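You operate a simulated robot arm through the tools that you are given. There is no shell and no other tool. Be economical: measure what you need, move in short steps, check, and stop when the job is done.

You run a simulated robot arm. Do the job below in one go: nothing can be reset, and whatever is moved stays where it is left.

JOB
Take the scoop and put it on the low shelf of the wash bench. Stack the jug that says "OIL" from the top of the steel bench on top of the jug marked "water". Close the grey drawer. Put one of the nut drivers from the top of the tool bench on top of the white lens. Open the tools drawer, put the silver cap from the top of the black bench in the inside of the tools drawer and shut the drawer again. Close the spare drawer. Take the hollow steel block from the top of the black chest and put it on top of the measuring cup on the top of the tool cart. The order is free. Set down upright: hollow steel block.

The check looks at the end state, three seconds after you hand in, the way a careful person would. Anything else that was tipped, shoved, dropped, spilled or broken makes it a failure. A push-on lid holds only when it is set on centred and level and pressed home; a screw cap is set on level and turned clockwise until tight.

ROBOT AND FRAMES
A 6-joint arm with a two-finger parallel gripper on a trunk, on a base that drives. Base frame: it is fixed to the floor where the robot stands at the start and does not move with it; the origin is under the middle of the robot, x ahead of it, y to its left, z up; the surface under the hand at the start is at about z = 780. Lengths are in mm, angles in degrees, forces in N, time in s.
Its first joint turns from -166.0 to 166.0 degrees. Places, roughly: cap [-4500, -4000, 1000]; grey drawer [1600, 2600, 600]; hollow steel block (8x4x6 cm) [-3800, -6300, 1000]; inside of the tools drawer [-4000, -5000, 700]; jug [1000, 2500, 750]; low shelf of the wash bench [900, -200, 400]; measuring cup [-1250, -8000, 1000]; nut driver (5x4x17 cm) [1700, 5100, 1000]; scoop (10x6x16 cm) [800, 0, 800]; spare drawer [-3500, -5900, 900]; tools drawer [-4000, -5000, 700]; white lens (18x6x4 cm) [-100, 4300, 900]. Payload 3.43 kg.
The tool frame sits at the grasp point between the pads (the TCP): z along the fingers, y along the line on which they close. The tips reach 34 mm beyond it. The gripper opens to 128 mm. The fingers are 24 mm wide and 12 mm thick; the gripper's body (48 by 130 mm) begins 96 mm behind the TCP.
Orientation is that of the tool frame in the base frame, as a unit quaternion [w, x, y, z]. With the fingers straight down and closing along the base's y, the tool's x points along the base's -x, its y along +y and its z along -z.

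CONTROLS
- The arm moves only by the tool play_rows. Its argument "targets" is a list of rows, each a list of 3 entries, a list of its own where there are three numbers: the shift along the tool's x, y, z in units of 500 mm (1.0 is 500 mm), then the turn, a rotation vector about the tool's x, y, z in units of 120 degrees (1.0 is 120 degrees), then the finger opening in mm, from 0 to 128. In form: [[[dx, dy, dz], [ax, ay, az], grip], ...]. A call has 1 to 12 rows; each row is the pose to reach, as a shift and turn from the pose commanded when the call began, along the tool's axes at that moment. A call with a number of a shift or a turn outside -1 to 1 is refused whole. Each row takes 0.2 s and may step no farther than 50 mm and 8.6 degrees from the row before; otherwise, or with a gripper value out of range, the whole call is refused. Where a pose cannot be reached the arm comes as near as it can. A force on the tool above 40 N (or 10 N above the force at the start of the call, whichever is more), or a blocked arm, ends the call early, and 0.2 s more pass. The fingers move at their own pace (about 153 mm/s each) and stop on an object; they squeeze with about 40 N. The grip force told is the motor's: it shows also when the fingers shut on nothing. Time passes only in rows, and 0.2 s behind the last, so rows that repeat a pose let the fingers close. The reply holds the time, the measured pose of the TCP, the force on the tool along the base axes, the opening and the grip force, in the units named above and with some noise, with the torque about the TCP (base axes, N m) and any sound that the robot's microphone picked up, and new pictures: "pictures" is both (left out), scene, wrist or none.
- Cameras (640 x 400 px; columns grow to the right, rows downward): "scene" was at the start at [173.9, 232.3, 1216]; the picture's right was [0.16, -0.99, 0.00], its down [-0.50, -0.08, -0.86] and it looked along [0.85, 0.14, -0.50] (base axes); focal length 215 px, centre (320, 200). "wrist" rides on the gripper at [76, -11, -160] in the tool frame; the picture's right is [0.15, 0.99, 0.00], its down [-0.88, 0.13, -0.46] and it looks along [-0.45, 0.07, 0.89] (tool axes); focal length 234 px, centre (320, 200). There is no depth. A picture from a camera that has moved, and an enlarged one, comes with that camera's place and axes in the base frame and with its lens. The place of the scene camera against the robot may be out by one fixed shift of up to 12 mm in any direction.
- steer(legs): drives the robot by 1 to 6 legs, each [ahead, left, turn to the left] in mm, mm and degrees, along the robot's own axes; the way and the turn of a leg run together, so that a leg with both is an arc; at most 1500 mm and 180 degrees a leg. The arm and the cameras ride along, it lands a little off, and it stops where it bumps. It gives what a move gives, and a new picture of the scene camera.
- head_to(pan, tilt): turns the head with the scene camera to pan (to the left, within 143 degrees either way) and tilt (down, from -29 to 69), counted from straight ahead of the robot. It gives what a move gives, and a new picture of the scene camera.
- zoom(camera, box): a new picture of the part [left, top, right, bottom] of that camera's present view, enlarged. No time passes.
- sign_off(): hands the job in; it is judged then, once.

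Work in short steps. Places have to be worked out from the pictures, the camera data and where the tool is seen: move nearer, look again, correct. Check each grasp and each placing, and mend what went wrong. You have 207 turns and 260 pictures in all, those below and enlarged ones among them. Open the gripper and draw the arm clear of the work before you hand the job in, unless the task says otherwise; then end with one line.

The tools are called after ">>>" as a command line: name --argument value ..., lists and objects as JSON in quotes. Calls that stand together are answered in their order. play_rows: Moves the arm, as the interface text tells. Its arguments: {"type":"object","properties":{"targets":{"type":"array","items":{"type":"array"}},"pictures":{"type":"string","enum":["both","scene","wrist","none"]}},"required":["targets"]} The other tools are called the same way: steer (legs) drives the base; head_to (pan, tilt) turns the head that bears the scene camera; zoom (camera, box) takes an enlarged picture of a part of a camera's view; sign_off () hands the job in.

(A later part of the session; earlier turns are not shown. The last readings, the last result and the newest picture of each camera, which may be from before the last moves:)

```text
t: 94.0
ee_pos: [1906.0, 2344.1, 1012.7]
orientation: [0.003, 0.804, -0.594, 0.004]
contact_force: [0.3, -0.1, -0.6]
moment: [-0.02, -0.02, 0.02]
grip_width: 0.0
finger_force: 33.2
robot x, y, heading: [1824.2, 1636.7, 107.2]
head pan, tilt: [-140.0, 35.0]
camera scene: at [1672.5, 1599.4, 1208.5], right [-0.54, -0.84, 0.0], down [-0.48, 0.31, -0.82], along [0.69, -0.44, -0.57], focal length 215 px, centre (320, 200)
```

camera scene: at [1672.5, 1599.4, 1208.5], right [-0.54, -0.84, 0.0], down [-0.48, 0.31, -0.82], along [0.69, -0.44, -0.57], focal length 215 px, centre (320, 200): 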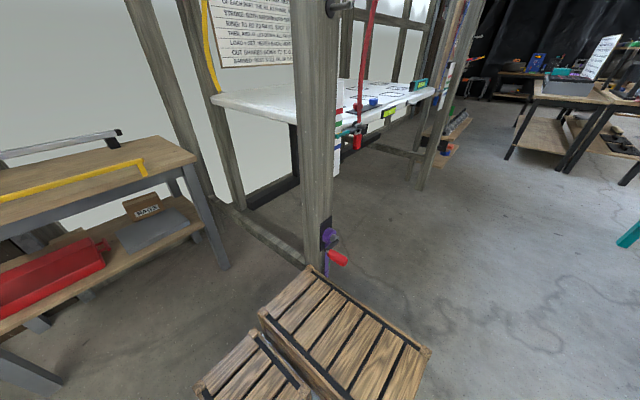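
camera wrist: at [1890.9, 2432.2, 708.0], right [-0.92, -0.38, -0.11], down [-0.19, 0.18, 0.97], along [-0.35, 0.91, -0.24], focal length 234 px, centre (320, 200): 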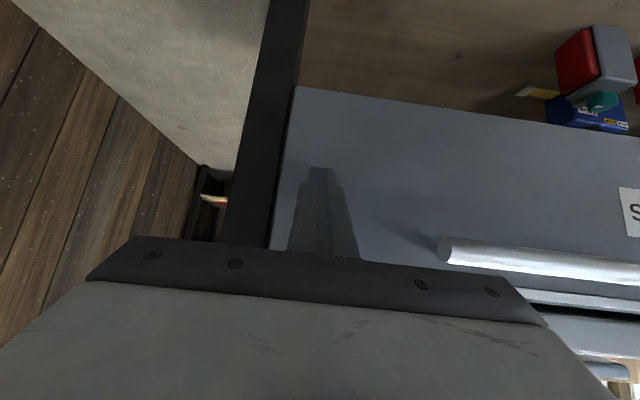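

The wooden slats are my own rear deck; it met a fixed wooden post. Next are the nut driver and the white lens at the wall benches behind the steel bench; I drive left along the bench front and then around its left end.

>>> steer --legs '[[0, 1050, 0], [0, 1050, 0], [700, 0, 0]]'

>>> head_to --pan -20 --tilt 25

```text
t: 108.0
ee_pos: [-332.2, 2364.5, 1013.8]
orientation: [0.003, 0.811, -0.585, 0.004]
contact_force: [1.1, 0.0, -0.8]
moment: [-0.04, 0.03, 0.01]
grip_width: 0.1
finger_force: 33.5
robot x, y, heading: [-397.7, 1653.1, 108.5]
head pan, tilt: [-140.0, 35.0]
camera scene: at [-550.3, 1615.8, 1208.5], right [-0.52, -0.85, 0.0], down [-0.49, 0.3, -0.82], along [0.7, -0.43, -0.57], focal length 215 px, centre (320, 200)
```

scene: 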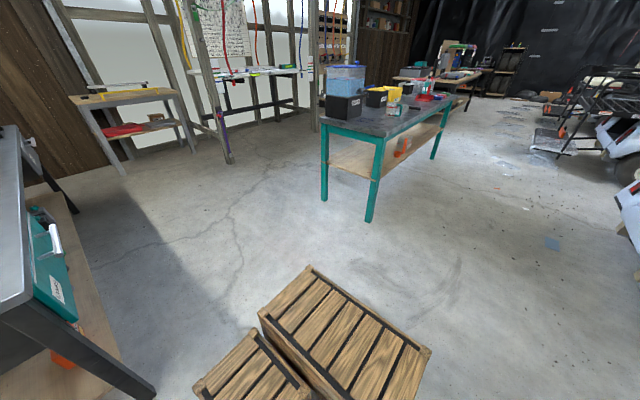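

```text
t: 110.0
ee_pos: [-331.4, 2366.4, 1013.2]
orientation: [0.003, 0.811, -0.585, 0.004]
contact_force: [0.5, 0.2, -0.4]
moment: [0.0, -0.02, 0.02]
grip_width: 0.0
finger_force: 33.2
robot x, y, heading: [-394.6, 1656.0, 108.5]
head pan, tilt: [-20.0, 25.0]
camera scene: at [-623.0, 1753.8, 1224.3], right [1.0, -0.03, 0.0], down [-0.01, -0.42, -0.91], along [0.02, 0.91, -0.42], focal length 215 px, centre (320, 200)
```

scene: 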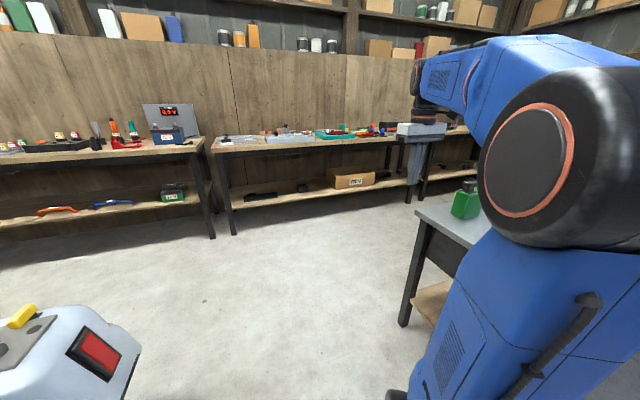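

Clear passage ahead. Drive forward 1450 between the carts and the steel bench.

>>> steer --legs '[[750, 0, 0], [700, 0, 0]]'

>>> head_to --pan -35 --tilt 25

```text
t: 117.5
ee_pos: [-799.2, 3738.3, 1013.5]
orientation: [0.003, 0.812, -0.583, 0.004]
contact_force: [-0.1, 0.4, 0.1]
moment: [-0.02, 0.02, -0.03]
grip_width: 0.0
finger_force: 33.2
robot x, y, heading: [-862.0, 3029.3, 108.7]
head pan, tilt: [-20.0, 25.0]
camera scene: at [-1089.0, 3126.2, 1224.3], right [1.0, -0.02, 0.0], down [-0.01, -0.42, -0.91], along [0.02, 0.91, -0.42], focal length 215 px, centre (320, 200)
```

scene: 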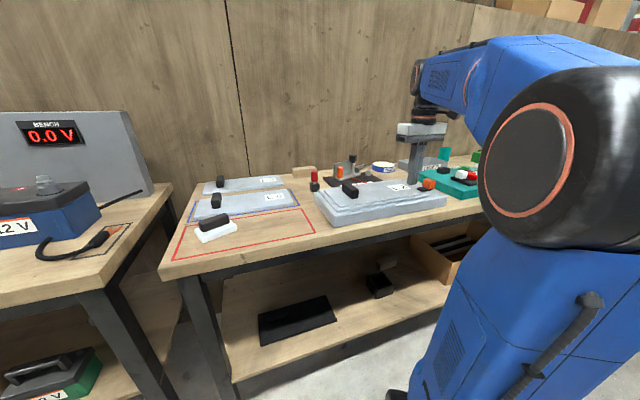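

```text
t: 118.2
ee_pos: [-800.0, 3739.2, 1012.8]
orientation: [0.003, 0.812, -0.584, 0.004]
contact_force: [0.1, 0.2, -0.6]
moment: [0.01, -0.03, 0.0]
grip_width: 0.0
finger_force: 33.1
robot x, y, heading: [-861.7, 3029.8, 108.7]
head pan, tilt: [-35.0, 25.0]
camera scene: at [-1065.3, 3122.5, 1224.3], right [0.96, -0.28, 0.0], down [-0.12, -0.41, -0.91], along [0.25, 0.87, -0.42], focal length 215 px, centre (320, 200)
```

scene: 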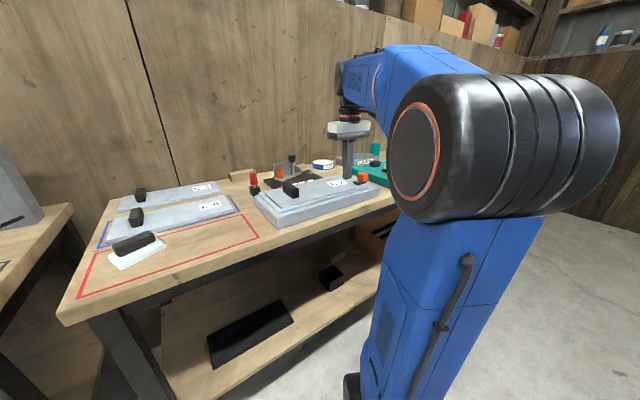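

I'm at the wall benches. Before driving right along them, I pull the hand in and up to keep clear of items on the bench.

>>> play_rows --targets '[[[0.08, 0, -0.05], [0, 0, 0], 40], [[0.16, 0, -0.1], [0, 0, 0], 40], [[0.24, 0, -0.15], [0, 0, 0], 40], [[0.32, 0, -0.2], [0, 0, 0], 40], [[0.4, 0, -0.22], [0, 0, 0], 40], [[0.48, 0, -0.24], [0, 0, 0], 40]]' --pictures "none"

>>> steer --legs '[[0, -550, 0], [0, -500, 0]]'

>>> head_to --pan 0 --tilt 25

```text
t: 119.6
ee_pos: [-723.7, 3512.6, 1136.4]
orientation: [0.004, 0.812, -0.584, 0.004]
contact_force: [0.0, 0.2, -0.4]
moment: [0.0, 0.03, 0.01]
grip_width: 39.9
finger_force: 0.0
robot x, y, heading: [-858.9, 3029.4, 109.0]
head pan, tilt: [-35.0, 25.0]
```

```text
t: 125.3
ee_pos: [267.2, 3855.3, 1136.7]
orientation: [0.004, 0.814, -0.581, 0.004]
contact_force: [0.2, -0.2, -0.7]
moment: [0.02, -0.01, -0.01]
grip_width: 40.0
finger_force: 0.1
robot x, y, heading: [130.4, 3372.7, 109.1]
head pan, tilt: [-35.0, 25.0]
camera scene: at [-72.6, 3463.6, 1224.3], right [0.96, -0.28, 0.0], down [-0.12, -0.41, -0.91], along [0.25, 0.87, -0.42], focal length 215 px, centre (320, 200)
```

scene: 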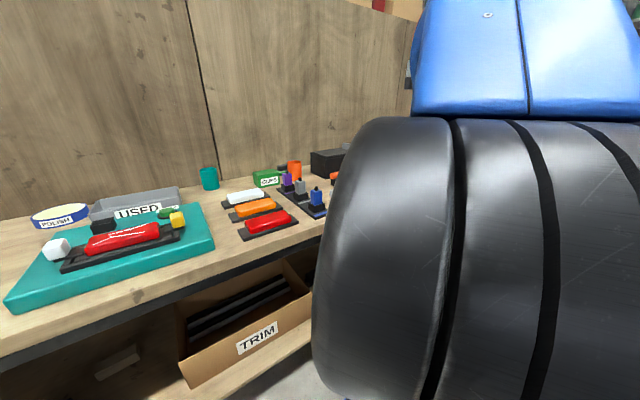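

```text
t: 126.3
ee_pos: [266.6, 3855.5, 1136.9]
orientation: [0.003, 0.813, -0.582, 0.005]
contact_force: [0.4, 0.0, 0.7]
moment: [-0.01, 0.02, 0.02]
grip_width: 40.1
finger_force: 0.1
robot x, y, heading: [130.7, 3373.4, 108.9]
head pan, tilt: [0.0, 25.0]
camera scene: at [-127.9, 3462.2, 1224.3], right [0.95, 0.33, 0.0], down [0.14, -0.4, -0.91], along [-0.29, 0.86, -0.42], focal length 215 px, centre (320, 200)
```

scene: 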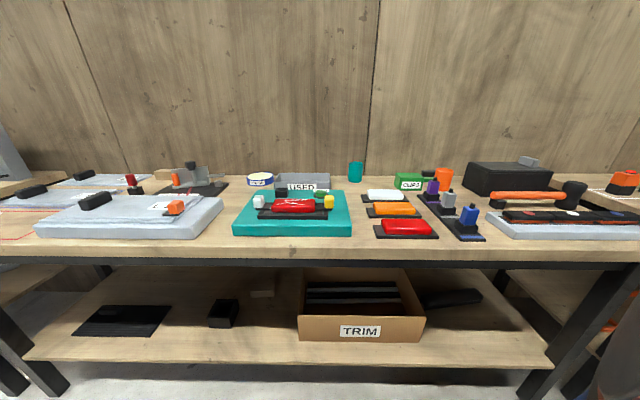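

The white lens is the rear one of three lens blocks. Zoom to see its shape.

>>> zoom --camera "scene" --box '[340, 160, 500, 250]'

>>> head_to --pan -70 --tilt 15

```text
4.00 times, centred on (420, 205) of scene
camera zoom: at [-127.9, 3462.2, 1224.3], right [0.95, 0.33, 0.0], down [0.14, -0.4, -0.91], along [-0.29, 0.86, -0.42], focal length 860 px, centre (-80, 180)
```

zoom: 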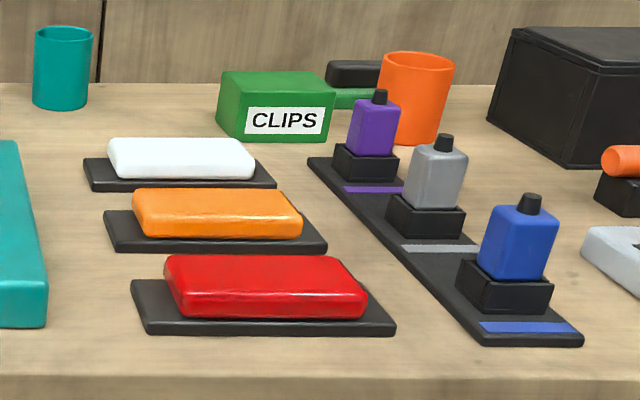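

```text
t: 127.8
ee_pos: [266.3, 3855.3, 1135.4]
orientation: [0.003, 0.814, -0.581, 0.005]
contact_force: [-0.3, 0.5, 0.0]
moment: [0.01, 0.02, -0.04]
grip_width: 40.0
finger_force: 0.1
robot x, y, heading: [133.2, 3372.1, 109.0]
head pan, tilt: [-70.0, 15.0]
camera scene: at [-25.4, 3433.9, 1240.5], right [0.63, -0.78, 0.0], down [-0.2, -0.16, -0.97], along [0.75, 0.61, -0.26], focal length 215 px, centre (320, 200)
```

scene: 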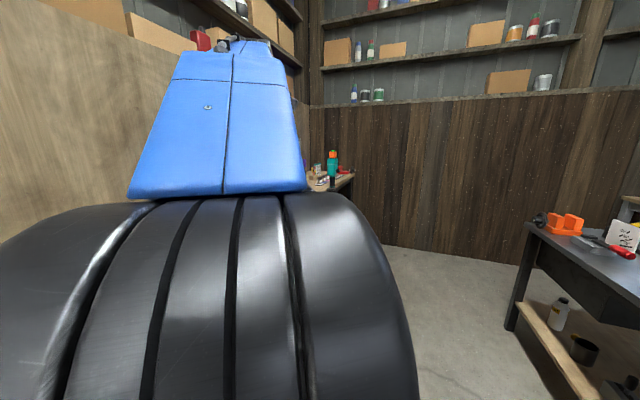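

White lens: flat-topped block, good. Now drive right along the wall to the tool bench.

>>> steer --legs '[[0, -800, 0], [0, -700, 0]]'

>>> head_to --pan 0 --tilt 25

```text
t: 135.4
ee_pos: [1675.0, 4345.9, 1136.4]
orientation: [0.003, 0.814, -0.581, 0.004]
contact_force: [0.3, 0.2, 0.4]
moment: [0.02, -0.02, 0.0]
grip_width: 39.9
finger_force: 0.1
robot x, y, heading: [1538.8, 3866.3, 108.8]
head pan, tilt: [-70.0, 15.0]
camera scene: at [1383.1, 3923.9, 1240.5], right [0.63, -0.78, 0.0], down [-0.2, -0.16, -0.97], along [0.75, 0.61, -0.26], focal length 215 px, centre (320, 200)
```

scene: 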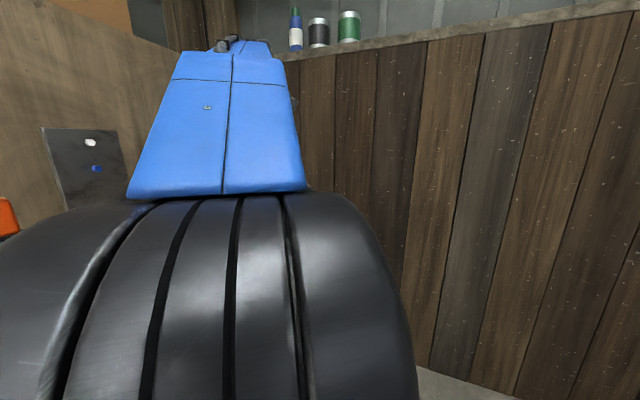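

```text
t: 136.9
ee_pos: [1675.8, 4346.0, 1136.0]
orientation: [0.003, 0.814, -0.581, 0.004]
contact_force: [0.6, -0.3, -0.5]
moment: [-0.01, 0.02, -0.01]
grip_width: 40.0
finger_force: 0.1
robot x, y, heading: [1538.9, 3863.3, 109.2]
head pan, tilt: [0.0, 25.0]
camera scene: at [1280.6, 3952.2, 1224.3], right [0.95, 0.33, 0.0], down [0.14, -0.4, -0.91], along [-0.29, 0.86, -0.42], focal length 215 px, centre (320, 200)
```

scene: 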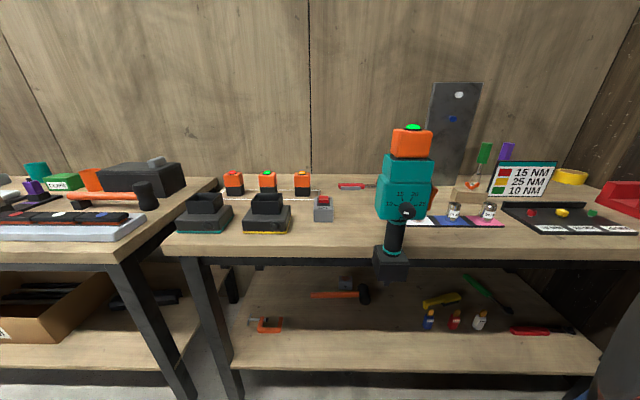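

I zoom on the candidates on the tool bench.

>>> zoom --camera "scene" --box '[420, 120, 640, 250]'

>>> zoom --camera "scene" --box '[160, 150, 430, 280]'

```text
2.91 times, centred on (530, 185) of scene
camera zoom: at [1280.6, 3952.2, 1224.3], right [0.95, 0.33, 0.0], down [0.14, -0.4, -0.91], along [-0.29, 0.86, -0.42], focal length 626 px, centre (-291, 244)
```

zoom: 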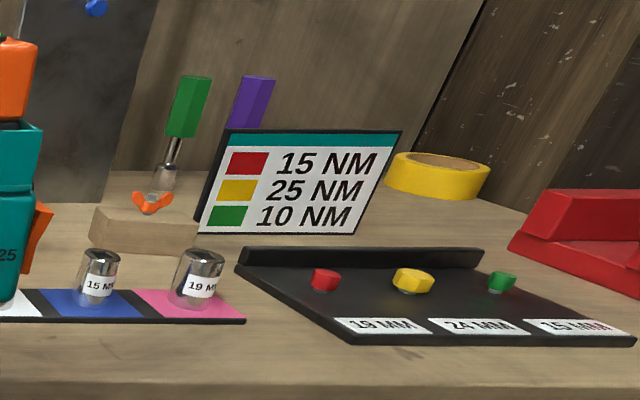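

```text
2.37 times, centred on (295, 215) of scene
camera zoom: at [1280.6, 3952.2, 1224.3], right [0.95, 0.33, 0.0], down [0.14, -0.4, -0.91], along [-0.29, 0.86, -0.42], focal length 510 px, centre (379, 164)
```

zoom: 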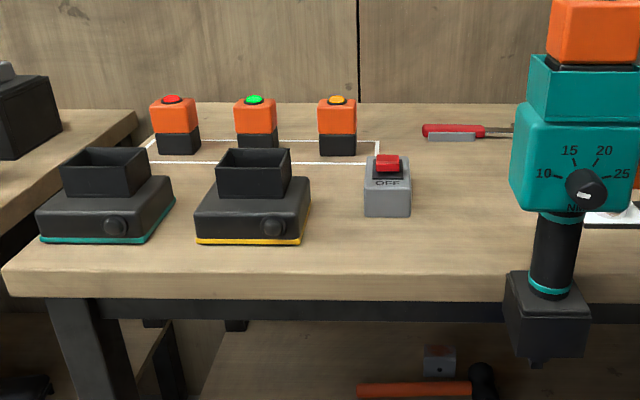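

The nut drivers are the green/purple-handled ones standing upright at the back right. I drive 350 right and 130 ahead to get within reach, then look again.

>>> steer --legs '[[0, -350, 0], [120, 0, 0]]'

>>> head_to --pan -15 --tilt 20

```text
t: 140.0
ee_pos: [1969.0, 4575.3, 1135.2]
orientation: [0.004, 0.814, -0.581, 0.003]
contact_force: [-0.6, 0.2, -0.4]
moment: [0.02, 0.01, -0.02]
grip_width: 40.0
finger_force: 0.1
robot x, y, heading: [1833.5, 4092.4, 109.4]
head pan, tilt: [0.0, 25.0]
camera scene: at [1574.5, 4181.1, 1224.3], right [0.95, 0.33, 0.0], down [0.14, -0.4, -0.91], along [-0.3, 0.86, -0.42], focal length 215 px, centre (320, 200)
```

scene: 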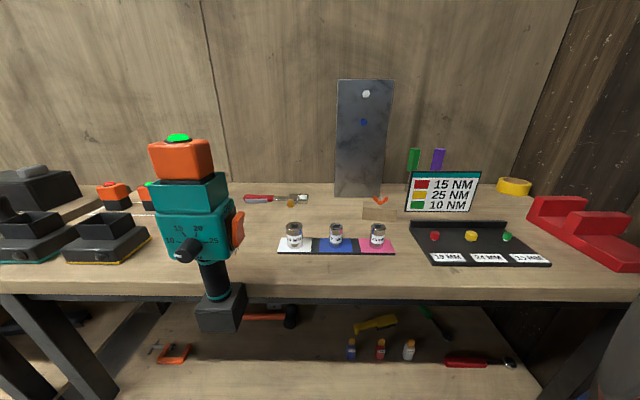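

```text
t: 140.8
ee_pos: [1968.6, 4575.3, 1136.2]
orientation: [0.003, 0.813, -0.582, 0.005]
contact_force: [-1.0, -0.3, -0.5]
moment: [-0.01, 0.0, -0.03]
grip_width: 39.9
finger_force: 0.1
robot x, y, heading: [1833.1, 4093.7, 109.1]
head pan, tilt: [-15.0, 20.0]
camera scene: at [1597.9, 4186.9, 1232.4], right [1.0, 0.07, 0.0], down [0.02, -0.34, -0.94], along [-0.07, 0.94, -0.34], focal length 215 px, centre (320, 200)
```

scene: 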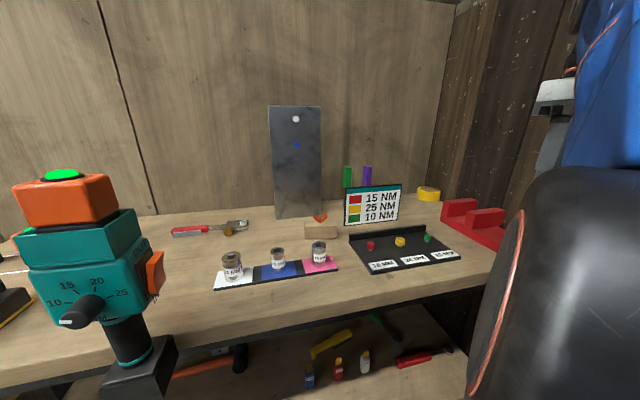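

>>> zoom --camera "scene" --box '[300, 140, 440, 250]'

>>> zoom --camera "wrist" --box '[0, 0, 640, 400]'

```text
3.64 times, centred on (370, 195) of scene
camera zoom: at [1597.9, 4186.9, 1232.4], right [1.0, 0.07, 0.0], down [0.02, -0.34, -0.94], along [-0.07, 0.94, -0.34], focal length 782 px, centre (138, 218)
```

zoom: 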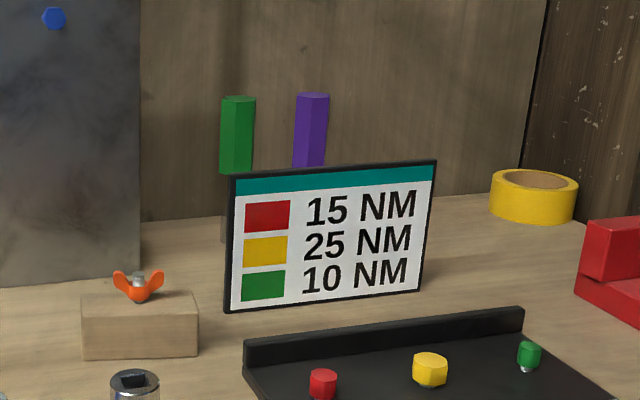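

```text
1.00 times, centred on (320, 200) of wrist (not enlarged: the box is as wide or as high as the picture)
camera zoom: at [2003.9, 4507.8, 1298.5], right [-0.89, -0.46, 0.0], down [-0.41, 0.8, 0.45], along [-0.21, 0.4, -0.89], focal length 234 px, centre (320, 200)
```

zoom: 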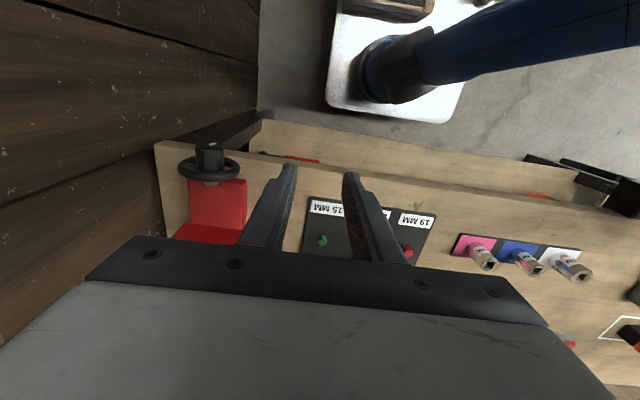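

Green driver: axis about (1642, 5078), top z≈1059, handle below to ~975; a sign stands 180 mm in front. I'll come in from above with the tool pitched 30°. First move most of the way.

>>> play_rows --targets '[[[-0.08, 0.036, -0.005], [0, 0, 0], 70], [[-0.16, 0.072, -0.01], [0, 0, 0], 70], [[-0.24, 0.11, -0.02], [0, 0, 0], 70], [[-0.32, 0.145, -0.02], [0, 0, 0], 70], [[-0.4, 0.18, -0.02], [0, 0, 0], 70], [[-0.48, 0.22, -0.02], [0, -0.06, 0], 70], [[-0.54, 0.255, -0.02], [0, -0.12, 0], 70], [[-0.6, 0.29, -0.02], [0, -0.18, 0], 70], [[-0.64, 0.29, -0.02], [0, -0.25, 0], 70]]'

```text
t: 142.8
ee_pos: [1728.0, 4831.7, 1143.7]
orientation: [-0.147, 0.788, -0.561, -0.208]
contact_force: [0.5, 0.2, 0.0]
moment: [-0.01, -0.01, 0.03]
grip_width: 70.1
finger_force: 0.0
robot x, y, heading: [1835.2, 4090.2, 109.3]
head pan, tilt: [-15.0, 20.0]
camera scene: at [1597.9, 4187.0, 1232.4], right [1.0, 0.07, 0.0], down [0.02, -0.34, -0.94], along [-0.07, 0.94, -0.34], focal length 215 px, centre (320, 200)
camera wrist: at [1785.6, 4697.3, 1247.2], right [-0.89, -0.44, -0.07], down [-0.3, 0.47, 0.83], along [-0.33, 0.76, -0.55], focal length 234 px, centre (320, 200)
```

scene: 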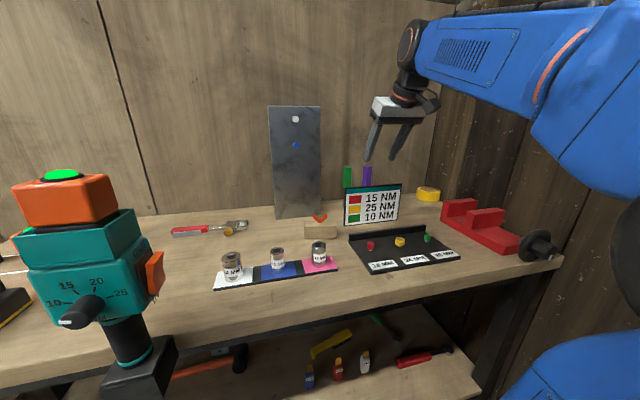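
wrist: 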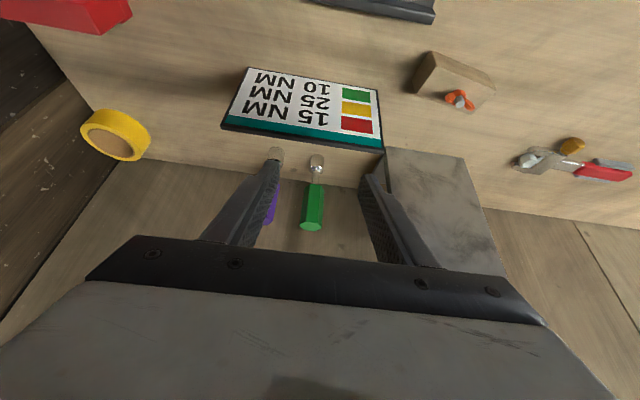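

>>> zoom --camera "wrist" --box '[230, 130, 390, 240]'

```text
3.64 times, centred on (310, 185) of wrist
camera zoom: at [1785.6, 4697.3, 1247.2], right [-0.89, -0.44, -0.07], down [-0.3, 0.47, 0.83], along [-0.33, 0.76, -0.55], focal length 852 px, centre (356, 254)
```

zoom: 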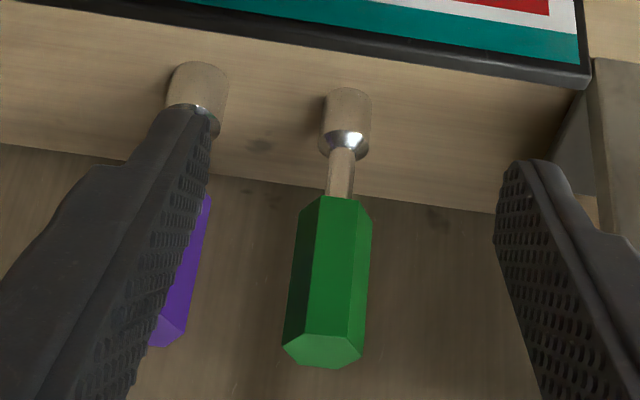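

The driver stands free on its socket; axis ≈ (1646, 5049), z 880–1055. Move to a pre-grasp 110 mm back along the fingers.

>>> play_rows --targets '[[[-0.09, 0.004, 0.02], [0, 0, 0], 74], [[-0.18, 0.008, 0.06], [0, 0, 0], 74], [[-0.25, 0.012, 0.12], [0, 0, 0], 74], [[-0.283, 0.012, 0.2], [0, 0, 0], 74], [[-0.283, 0.012, 0.218], [0, 0, 0], 74]]'

```text
t: 143.9
ee_pos: [1665.7, 4996.4, 1117.4]
orientation: [-0.148, 0.786, -0.563, -0.208]
contact_force: [0.0, -0.5, -0.9]
moment: [0.03, 0.0, -0.01]
grip_width: 74.0
finger_force: 0.1
robot x, y, heading: [1835.9, 4094.6, 109.1]
head pan, tilt: [-15.0, 20.0]
camera scene: at [1598.0, 4186.8, 1232.4], right [1.0, 0.07, 0.0], down [0.02, -0.34, -0.94], along [-0.07, 0.94, -0.34], focal length 215 px, centre (320, 200)
camera wrist: at [1722.6, 4861.9, 1221.8], right [-0.89, -0.44, -0.07], down [-0.3, 0.47, 0.83], along [-0.33, 0.76, -0.55], focal length 234 px, centre (320, 200)
```

scene: 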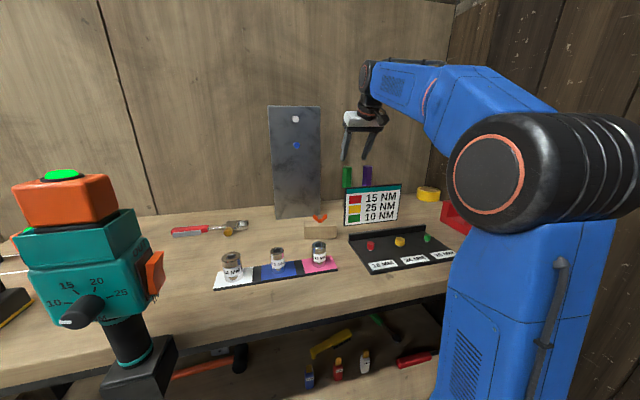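
wrist: 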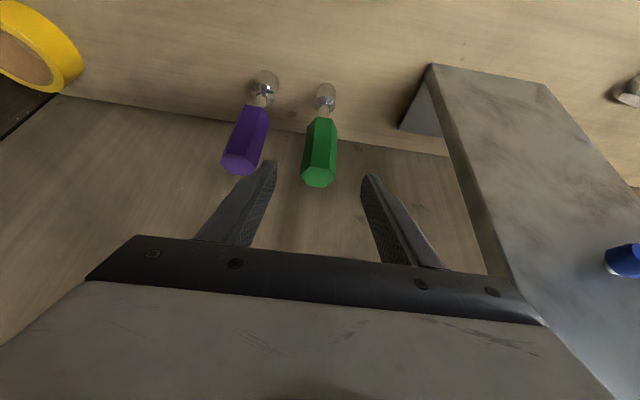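

Aligned; advance onto the handle.

>>> play_rows --targets '[[[-0.005, 0.002, 0.07], [0, 0, 0], 74], [[-0.01, 0.005, 0.14], [0, 0, 0], 74], [[-0.015, 0.006, 0.2], [0, 0, 0], 74], [[-0.015, 0.006, 0.222], [0, 0, 0], 74], [[-0.015, 0.006, 0.222], [0, 0, 0], 74]]'

```text
t: 145.2
ee_pos: [1641.6, 5053.2, 1023.8]
orientation: [-0.146, 0.787, -0.562, -0.207]
contact_force: [-0.4, -0.3, 1.0]
moment: [0.02, 0.0, 0.01]
grip_width: 73.8
finger_force: 0.0
robot x, y, heading: [1835.4, 4090.3, 109.5]
head pan, tilt: [-15.0, 20.0]
camera scene: at [1598.0, 4187.0, 1232.4], right [1.0, 0.07, 0.0], down [0.02, -0.34, -0.94], along [-0.07, 0.94, -0.34], focal length 215 px, centre (320, 200)
camera wrist: at [1700.0, 4919.1, 1128.2], right [-0.89, -0.44, -0.07], down [-0.3, 0.47, 0.83], along [-0.33, 0.76, -0.55], focal length 234 px, centre (320, 200)
```

scene: 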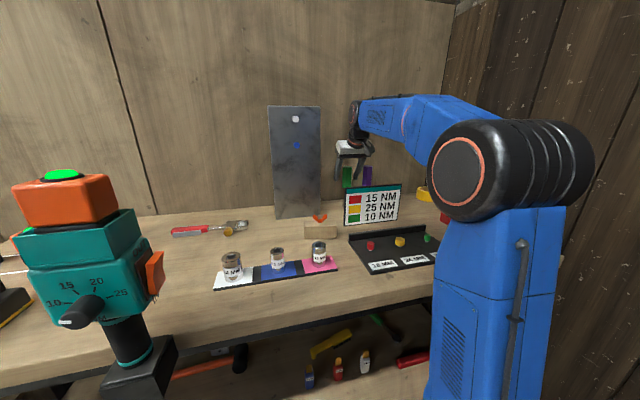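
wrist: 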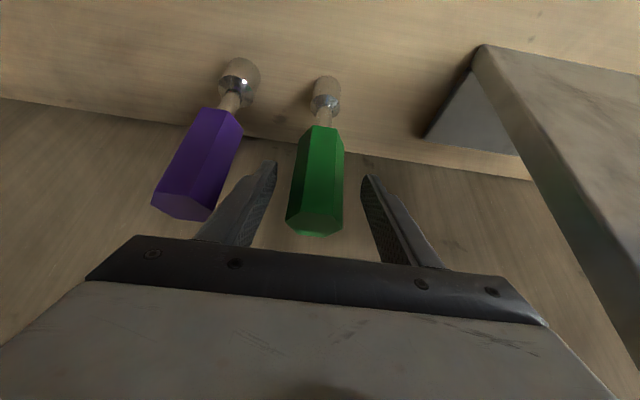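

Handle between the pads. Close and lift straight up.

>>> play_rows --targets '[[[0, 0, 0], [0, 0, 0], 10], [[0, 0, 0], [0, 0, 0], 10], [[0, 0, 0], [0, 0, 0], 10], [[-0.02, 0, -0.035], [0, 0, 0], 10], [[-0.06, 0, -0.104], [0, 0, 0], 10], [[-0.1, 0, -0.173], [0, 0, 0], 10], [[-0.14, 0, -0.242], [0, 0, 0], 10], [[-0.14, 0, -0.242], [0, 0, 0], 10]]'

```text
t: 146.9
ee_pos: [1641.0, 5054.5, 1163.5]
orientation: [-0.147, 0.787, -0.563, -0.207]
contact_force: [0.6, -1.1, -3.2]
moment: [0.0, 0.03, 0.02]
grip_width: 41.1
finger_force: 39.7
robot x, y, heading: [1835.8, 4091.6, 109.0]
head pan, tilt: [-15.0, 20.0]
camera scene: at [1597.9, 4187.1, 1232.4], right [1.0, 0.07, 0.0], down [0.02, -0.34, -0.94], along [-0.07, 0.94, -0.34], focal length 215 px, centre (320, 200)
camera wrist: at [1699.3, 4920.9, 1267.8], right [-0.89, -0.44, -0.07], down [-0.3, 0.47, 0.83], along [-0.33, 0.76, -0.55], focal length 234 px, centre (320, 200)
```

scene: 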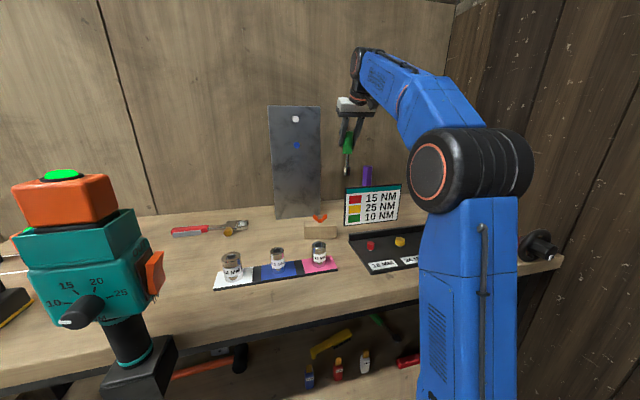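
wrist: 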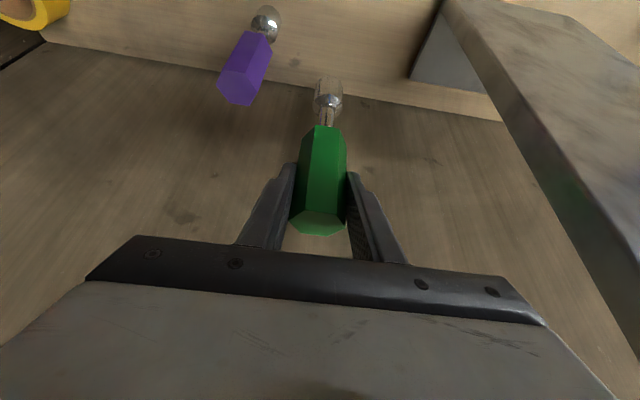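

Held (41 mm). I retract toward me while rising so the socket clears the sign.

>>> play_rows --targets '[[[0.044, 0, -0.083], [0, 0, 0], 10], [[0.088, 0, -0.166], [0, 0, 0], 10], [[0.133, 0, -0.25], [0, 0, 0], 10], [[0.211, 0, -0.295], [0, 0, 0], 10], [[0.289, 0, -0.34], [0, 0, 0], 10], [[0.366, 0, -0.385], [0, 0, 0], 10], [[0.444, 0, -0.43], [0, 0, 0], 10], [[0.522, 0, -0.475], [0, 0, 0], 10], [[0.6, 0, -0.52], [0, 0, 0], 10]]' --pictures "wrist"

```text
t: 148.9
ee_pos: [1769.5, 4687.9, 1241.6]
orientation: [-0.146, 0.787, -0.562, -0.207]
contact_force: [0.7, 0.4, -3.4]
moment: [-0.02, -0.03, 0.02]
grip_width: 40.7
finger_force: 40.1
robot x, y, heading: [1831.4, 4093.4, 109.1]
head pan, tilt: [-15.0, 20.0]
camera wrist: at [1826.0, 4553.6, 1346.0], right [-0.89, -0.44, -0.07], down [-0.3, 0.47, 0.83], along [-0.33, 0.76, -0.56], focal length 234 px, centre (320, 200)
```

wrist: 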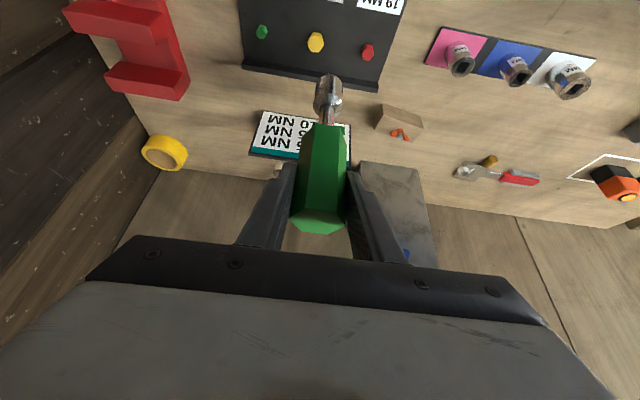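

A tall torque tool stands near the bench front on my way left, so I pull the hand in another 200, back off 120 and then strafe left.

>>> play_rows --targets '[[[0.078, 0, -0.045], [0, 0, 0], 10], [[0.156, 0, -0.09], [0, 0, 0], 10], [[0.234, 0, -0.135], [0, 0, 0], 10], [[0.312, 0, -0.18], [0, 0, 0], 10], [[0.346, 0, -0.2], [0, 0, 0], 10]]' --pictures "none"

>>> steer --legs '[[-120, 0, 0], [0, 350, 0]]'

```text
t: 150.2
ee_pos: [1827.2, 4542.0, 1232.0]
orientation: [-0.128, 0.791, -0.559, -0.212]
contact_force: [-0.1, 0.0, -1.5]
moment: [-0.03, -0.17, -0.04]
grip_width: 40.9
finger_force: 40.5
out of reach, approached as far as the arm can: row 4, 5
robot x, y, heading: [1831.7, 4089.2, 109.3]
head pan, tilt: [-15.0, 20.0]
```

```text
t: 153.3
ee_pos: [1537.8, 4304.9, 1233.1]
orientation: [-0.139, 0.776, -0.58, -0.205]
contact_force: [-0.5, 0.2, -3.6]
moment: [-0.03, 0.03, -0.03]
grip_width: 40.6
finger_force: 40.1
robot x, y, heading: [1539.1, 3866.1, 109.3]
head pan, tilt: [-15.0, 20.0]
camera scene: at [1276.8, 3950.1, 1239.0], right [0.94, 0.35, 0.0], down [0.1, -0.26, -0.96], along [-0.34, 0.9, -0.27], focal length 215 px, centre (320, 200)
```

scene: 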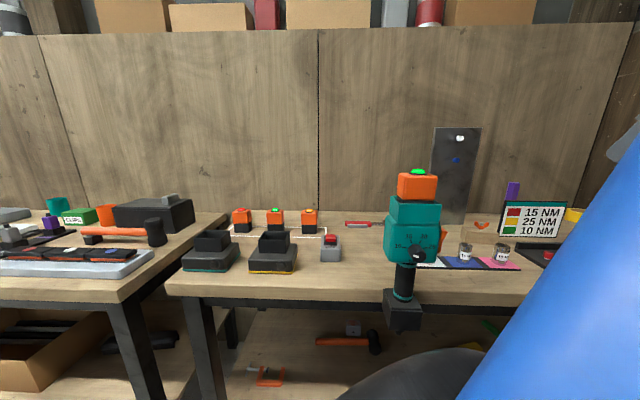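

The hand would pass the torque tool too closely, so I swing it to my right and closer in before strafing further.

>>> play_rows --targets '[[[0.04, -0.073, -0.023], [0, 0, 0], 10], [[0.08, -0.146, -0.047], [0, 0, 0], 10], [[0.12, -0.219, -0.07], [0, 0, 0], 10], [[0.16, -0.291, -0.094], [0, 0, 0], 10], [[0.2, -0.364, -0.117], [0, 0, 0], 10], [[0.24, -0.437, -0.14], [0, 0, 0], 10], [[0.286, -0.51, -0.164], [0, 0, 0], 10]]' --pictures "wrist"

```text
t: 154.9
ee_pos: [1828.0, 4278.5, 1166.2]
orientation: [-0.144, 0.775, -0.581, -0.2]
contact_force: [0.0, 0.2, -2.8]
moment: [-0.03, -0.08, -0.05]
grip_width: 40.6
finger_force: 39.6
out of reach, approached as far as the arm can: row 1, 2, 3, 4, 5, 6, 7
robot x, y, heading: [1539.2, 3861.6, 109.4]
head pan, tilt: [-15.0, 20.0]
camera wrist: at [1880.9, 4143.7, 1273.3], right [-0.91, -0.4, -0.06], down [-0.27, 0.5, 0.82], along [-0.3, 0.77, -0.56], focal length 234 px, centre (320, 200)
```

wrist: 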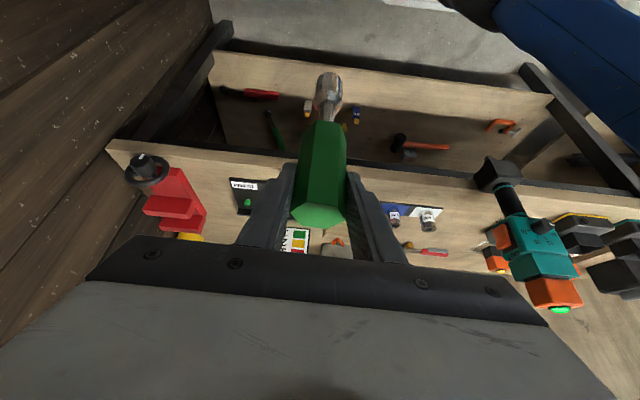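

Now strafe left to the lens.

>>> steer --legs '[[0, 750, 0], [0, 680, 0]]'

>>> head_to --pan 0 --tilt 30

```text
t: 162.3
ee_pos: [481.2, 3808.4, 1165.7]
orientation: [-0.143, 0.777, -0.579, -0.203]
contact_force: [0.0, -0.5, -3.4]
moment: [-0.02, -0.07, 0.0]
grip_width: 40.7
finger_force: 40.2
robot x, y, heading: [193.6, 3388.5, 109.5]
head pan, tilt: [-15.0, 20.0]
camera scene: at [-43.4, 3482.8, 1232.4], right [1.0, 0.08, 0.0], down [0.03, -0.34, -0.94], along [-0.07, 0.94, -0.34], focal length 215 px, centre (320, 200)
```

scene: 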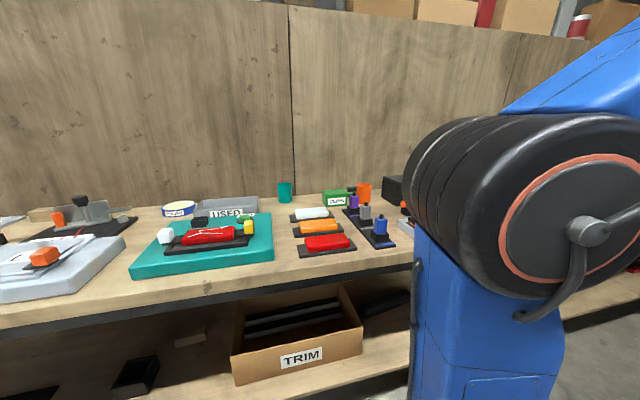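

```text
t: 163.1
ee_pos: [481.5, 3808.1, 1166.0]
orientation: [-0.143, 0.775, -0.581, -0.203]
contact_force: [-0.1, -0.3, -2.6]
moment: [0.0, -0.03, 0.04]
grip_width: 40.7
finger_force: 40.3
robot x, y, heading: [193.3, 3390.0, 109.4]
head pan, tilt: [0.0, 30.0]
camera scene: at [-66.2, 3475.2, 1216.4], right [0.94, 0.33, 0.0], down [0.17, -0.47, -0.87], along [-0.29, 0.82, -0.5], focal length 215 px, centre (320, 200)
```

scene: 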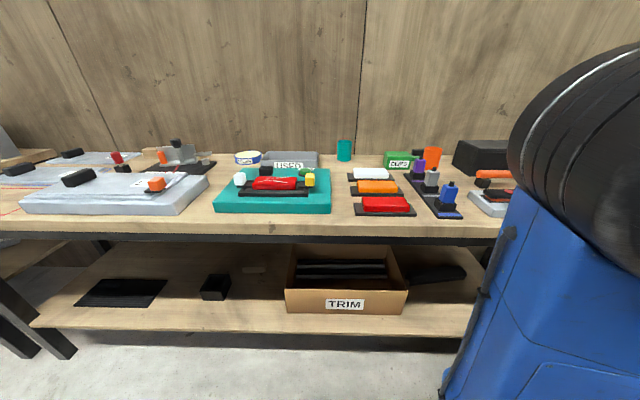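

Lens around (−130, 4190). I bring the driver forward over the bench in two moves, staying high.

>>> play_rows --targets '[[[-0.05, 0.056, 0.029], [0, 0, 0], 10], [[-0.1, 0.112, 0.058], [0, 0, 0], 10], [[-0.15, 0.169, 0.086], [0, 0, 0], 10], [[-0.199, 0.225, 0.115], [0, 0, 0], 10], [[-0.249, 0.281, 0.144], [0, 0, 0], 10], [[-0.299, 0.337, 0.173], [0, 0, 0], 10], [[-0.348, 0.394, 0.2], [0, 0, 0], 10], [[-0.398, 0.45, 0.23], [0, 0, 0], 10]]' --pictures "none"

>>> play_rows --targets '[[[-0.05, 0.056, 0.029], [0, 0, 0], 10], [[-0.1, 0.112, 0.058], [0, 0, 0], 10], [[-0.15, 0.169, 0.086], [0, 0, 0], 10], [[-0.199, 0.225, 0.115], [0, 0, 0], 10], [[-0.249, 0.281, 0.144], [0, 0, 0], 10], [[-0.299, 0.337, 0.173], [0, 0, 0], 10], [[-0.348, 0.394, 0.2], [0, 0, 0], 10], [[-0.398, 0.45, 0.23], [0, 0, 0], 10]]'

```text
t: 164.8
ee_pos: [200.0, 3963.8, 1163.4]
orientation: [-0.144, 0.775, -0.581, -0.202]
contact_force: [-0.6, -0.1, -3.3]
moment: [0.03, -0.03, 0.04]
grip_width: 40.8
finger_force: 40.2
robot x, y, heading: [190.8, 3391.2, 109.5]
head pan, tilt: [0.0, 30.0]
```

```text
t: 166.7
ee_pos: [-80.6, 4119.0, 1162.4]
orientation: [-0.144, 0.775, -0.581, -0.202]
contact_force: [0.9, 0.1, -1.5]
moment: [0.06, 0.05, 0.01]
grip_width: 40.7
finger_force: 40.2
robot x, y, heading: [193.6, 3389.3, 109.6]
head pan, tilt: [0.0, 30.0]
camera scene: at [-66.1, 3475.0, 1216.4], right [0.94, 0.33, 0.0], down [0.17, -0.47, -0.87], along [-0.29, 0.82, -0.5], focal length 215 px, centre (320, 200)
camera wrist: at [-27.9, 3984.5, 1267.8], right [-0.91, -0.41, -0.06], down [-0.27, 0.5, 0.82], along [-0.3, 0.77, -0.56], focal length 234 px, centre (320, 200)
```

scene: 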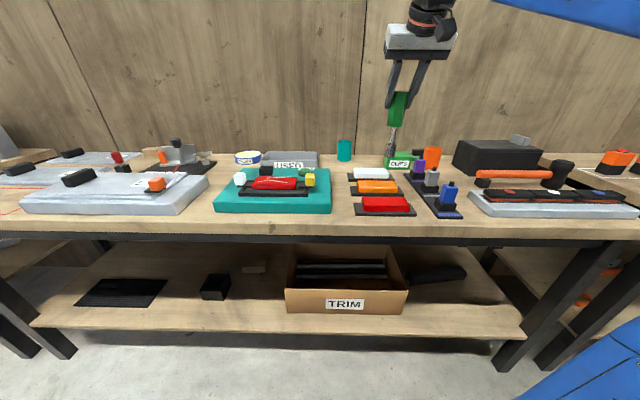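
wrist: 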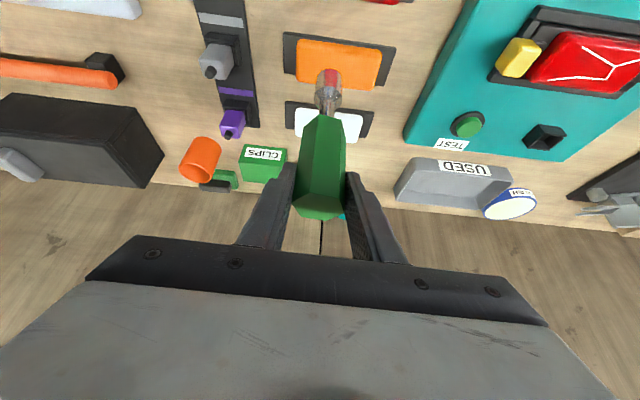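

White lens estimated at (−133, 4235), top ≈ 905. I move over it to z 1100 and look again.

>>> play_rows --targets '[[[-0.05, 0.005, 0.05], [0, 0, 0], 10], [[-0.1, 0.01, 0.11], [0, 0, 0], 10], [[-0.14, 0.016, 0.17], [0, 0, 0], 10], [[-0.163, 0.02, 0.231], [0, 0, 0], 10], [[-0.163, 0.02, 0.231], [0, 0, 0], 10]]'

>>> zoom --camera "scene" --box '[320, 100, 450, 230]'

>>> zoom --camera "wrist" --box '[240, 40, 420, 160]'

```text
t: 167.8
ee_pos: [-128.1, 4237.5, 1097.2]
orientation: [-0.144, 0.776, -0.58, -0.201]
contact_force: [-0.9, -0.3, -3.1]
moment: [-0.01, -0.01, 0.0]
grip_width: 40.5
finger_force: 39.8
robot x, y, heading: [190.6, 3389.9, 109.4]
head pan, tilt: [0.0, 30.0]
camera scene: at [-66.4, 3475.2, 1216.3], right [0.94, 0.33, 0.0], down [0.17, -0.47, -0.87], along [-0.29, 0.82, -0.5], focal length 215 px, centre (320, 200)
camera wrist: at [-75.2, 4103.4, 1204.0], right [-0.91, -0.41, -0.06], down [-0.27, 0.5, 0.82], along [-0.31, 0.77, -0.56], focal length 234 px, centre (320, 200)
```

scene: 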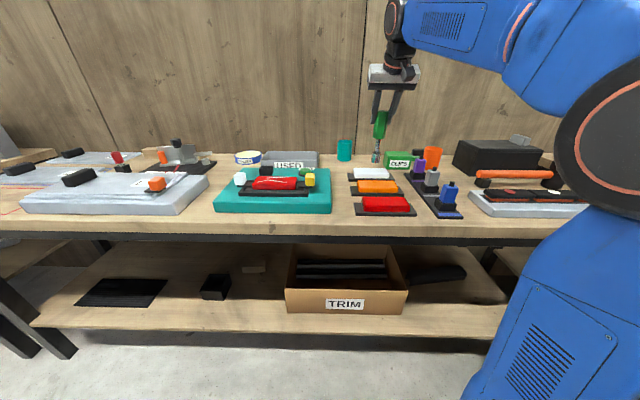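
wrist: 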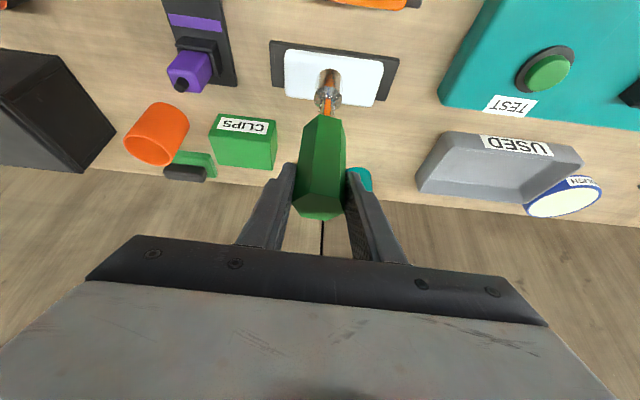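

```text
3.08 times, centred on (385, 165) of scene
camera zoom: at [-66.4, 3475.2, 1216.3], right [0.94, 0.33, 0.0], down [0.17, -0.47, -0.87], along [-0.29, 0.82, -0.5], focal length 662 px, centre (120, 308)
```

zoom: 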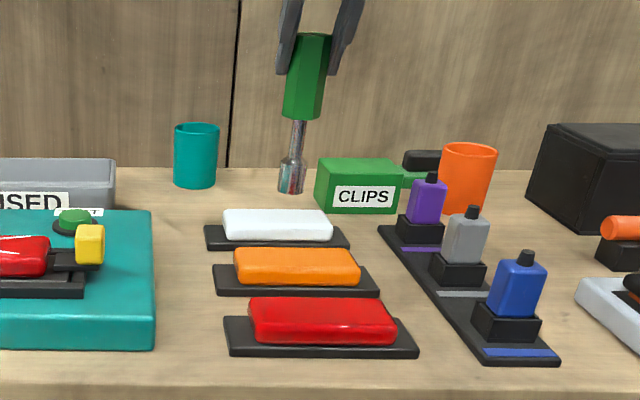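

```text
3.33 times, centred on (330, 100) of wrist
camera zoom: at [-75.2, 4103.4, 1204.0], right [-0.91, -0.41, -0.06], down [-0.27, 0.5, 0.82], along [-0.31, 0.77, -0.56], focal length 781 px, centre (287, 533)
```

zoom: 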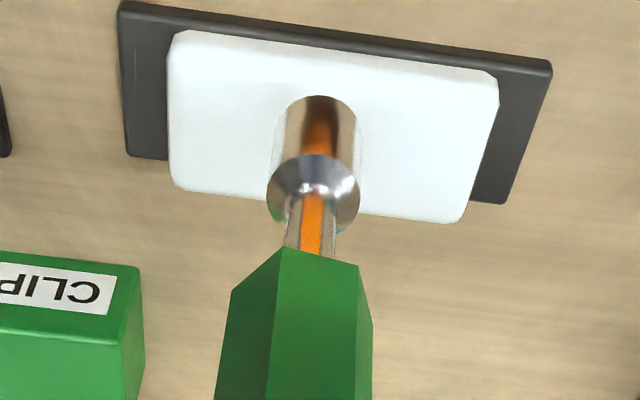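

Triangulated: lens center ≈ (−141, 4252), top z ≈ 903; driver bottom now at ~952. Adjust and lower 35 mm.

>>> play_rows --targets '[[[-0.032, 0.015, 0.017], [0, 0, 0], 10], [[-0.015, 0.015, 0.048], [0, 0, 0], 10], [[0.002, 0.015, 0.079], [0, 0, 0], 10], [[0.002, 0.015, 0.079], [0, 0, 0], 10]]' --pictures "none"

>>> zoom --camera "scene" --box '[340, 120, 420, 220]'

>>> zoom --camera "wrist" --box '[240, 40, 420, 160]'

```text
t: 168.8
ee_pos: [-139.9, 4253.3, 1063.9]
orientation: [-0.144, 0.775, -0.581, -0.202]
contact_force: [0.7, -1.1, -2.7]
moment: [-0.02, -0.03, -0.04]
grip_width: 40.5
finger_force: 40.2
robot x, y, heading: [193.4, 3390.8, 109.5]
head pan, tilt: [0.0, 30.0]
```

```text
4.00 times, centred on (380, 170) of scene
camera zoom: at [-66.4, 3475.2, 1216.3], right [0.94, 0.33, 0.0], down [0.17, -0.47, -0.87], along [-0.29, 0.82, -0.5], focal length 860 px, centre (80, 320)
```

zoom: 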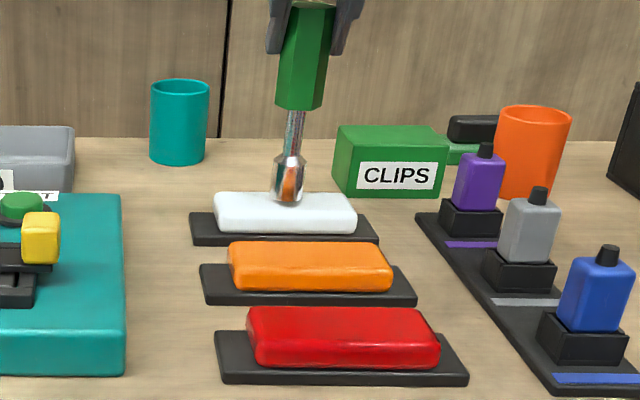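

```text
3.33 times, centred on (330, 100) of wrist
camera zoom: at [-87.2, 4118.9, 1169.5], right [-0.91, -0.41, -0.06], down [-0.27, 0.5, 0.82], along [-0.31, 0.77, -0.56], focal length 781 px, centre (287, 533)
```

zoom: 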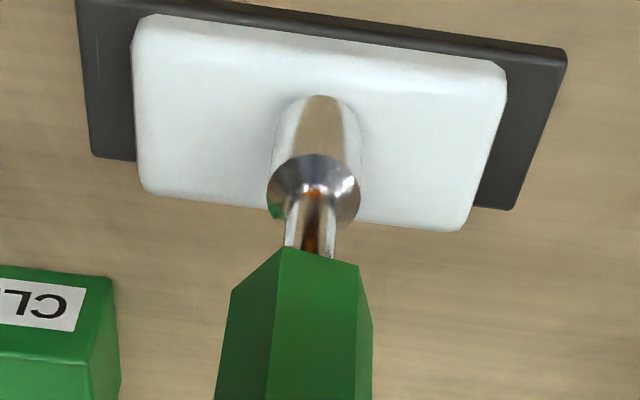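

The driver slipped ~11 mm down in the grip but stays vertical and over the lens's middle; the gap is only a few mm. Lower in small steps until contact.

>>> play_rows --targets '[[[0.003, 0, 0.005], [0, 0, 0], 10], [[0.004, 0, 0.009], [0, 0, 0], 10], [[0.006, 0, 0.013], [0, 0, 0], 10], [[0.008, 0, 0.016], [0, 0, 0], 10], [[0.01, 0, 0.019], [0, 0, 0], 10]]' --pictures "none"

>>> zoom --camera "scene" --box '[340, 120, 420, 220]'

>>> zoom --camera "wrist" --box '[220, 40, 420, 240]'

```text
t: 170.1
ee_pos: [-138.8, 4251.6, 1055.1]
orientation: [-0.144, 0.775, -0.58, -0.204]
contact_force: [0.3, 2.3, 22.4]
moment: [0.73, -0.13, 0.0]
grip_width: 40.5
finger_force: 39.4
robot x, y, heading: [192.8, 3386.8, 109.5]
head pan, tilt: [0.0, 30.0]
```

```text
4.00 times, centred on (380, 170) of scene
camera zoom: at [-66.1, 3474.5, 1216.4], right [0.94, 0.33, 0.0], down [0.17, -0.47, -0.87], along [-0.29, 0.82, -0.5], focal length 860 px, centre (80, 320)
```

zoom: 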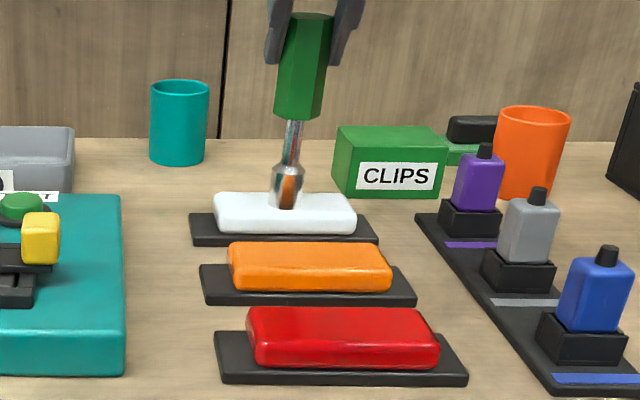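

```text
2.00 times, centred on (320, 140) of wrist
camera zoom: at [-86.8, 4117.9, 1160.9], right [-0.91, -0.41, -0.06], down [-0.27, 0.49, 0.83], along [-0.31, 0.77, -0.56], focal length 468 px, centre (320, 320)
```

zoom: 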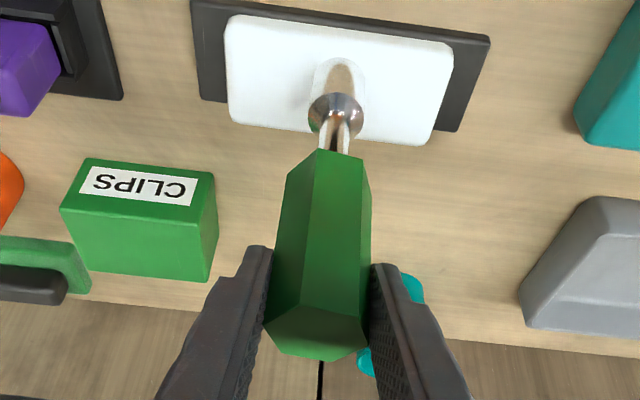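

Contact with the base at its far edge, suggesting a small tilt. The socket sits in the middle of the lens. I correct the pitch by ~2° and watch the moment.

>>> play_rows --targets '[[[0, 0, 0], [0, -0.016, 0], 10], [[0, 0, 0], [0, -0.016, 0], 10]]' --pictures "none"

```text
t: 170.7
ee_pos: [-141.1, 4252.8, 1054.8]
orientation: [-0.154, 0.772, -0.577, -0.217]
contact_force: [0.5, -5.4, 27.2]
moment: [-0.45, -0.36, -0.03]
grip_width: 40.7
finger_force: 40.0
robot x, y, heading: [192.3, 3391.0, 109.5]
head pan, tilt: [0.0, 30.0]
```

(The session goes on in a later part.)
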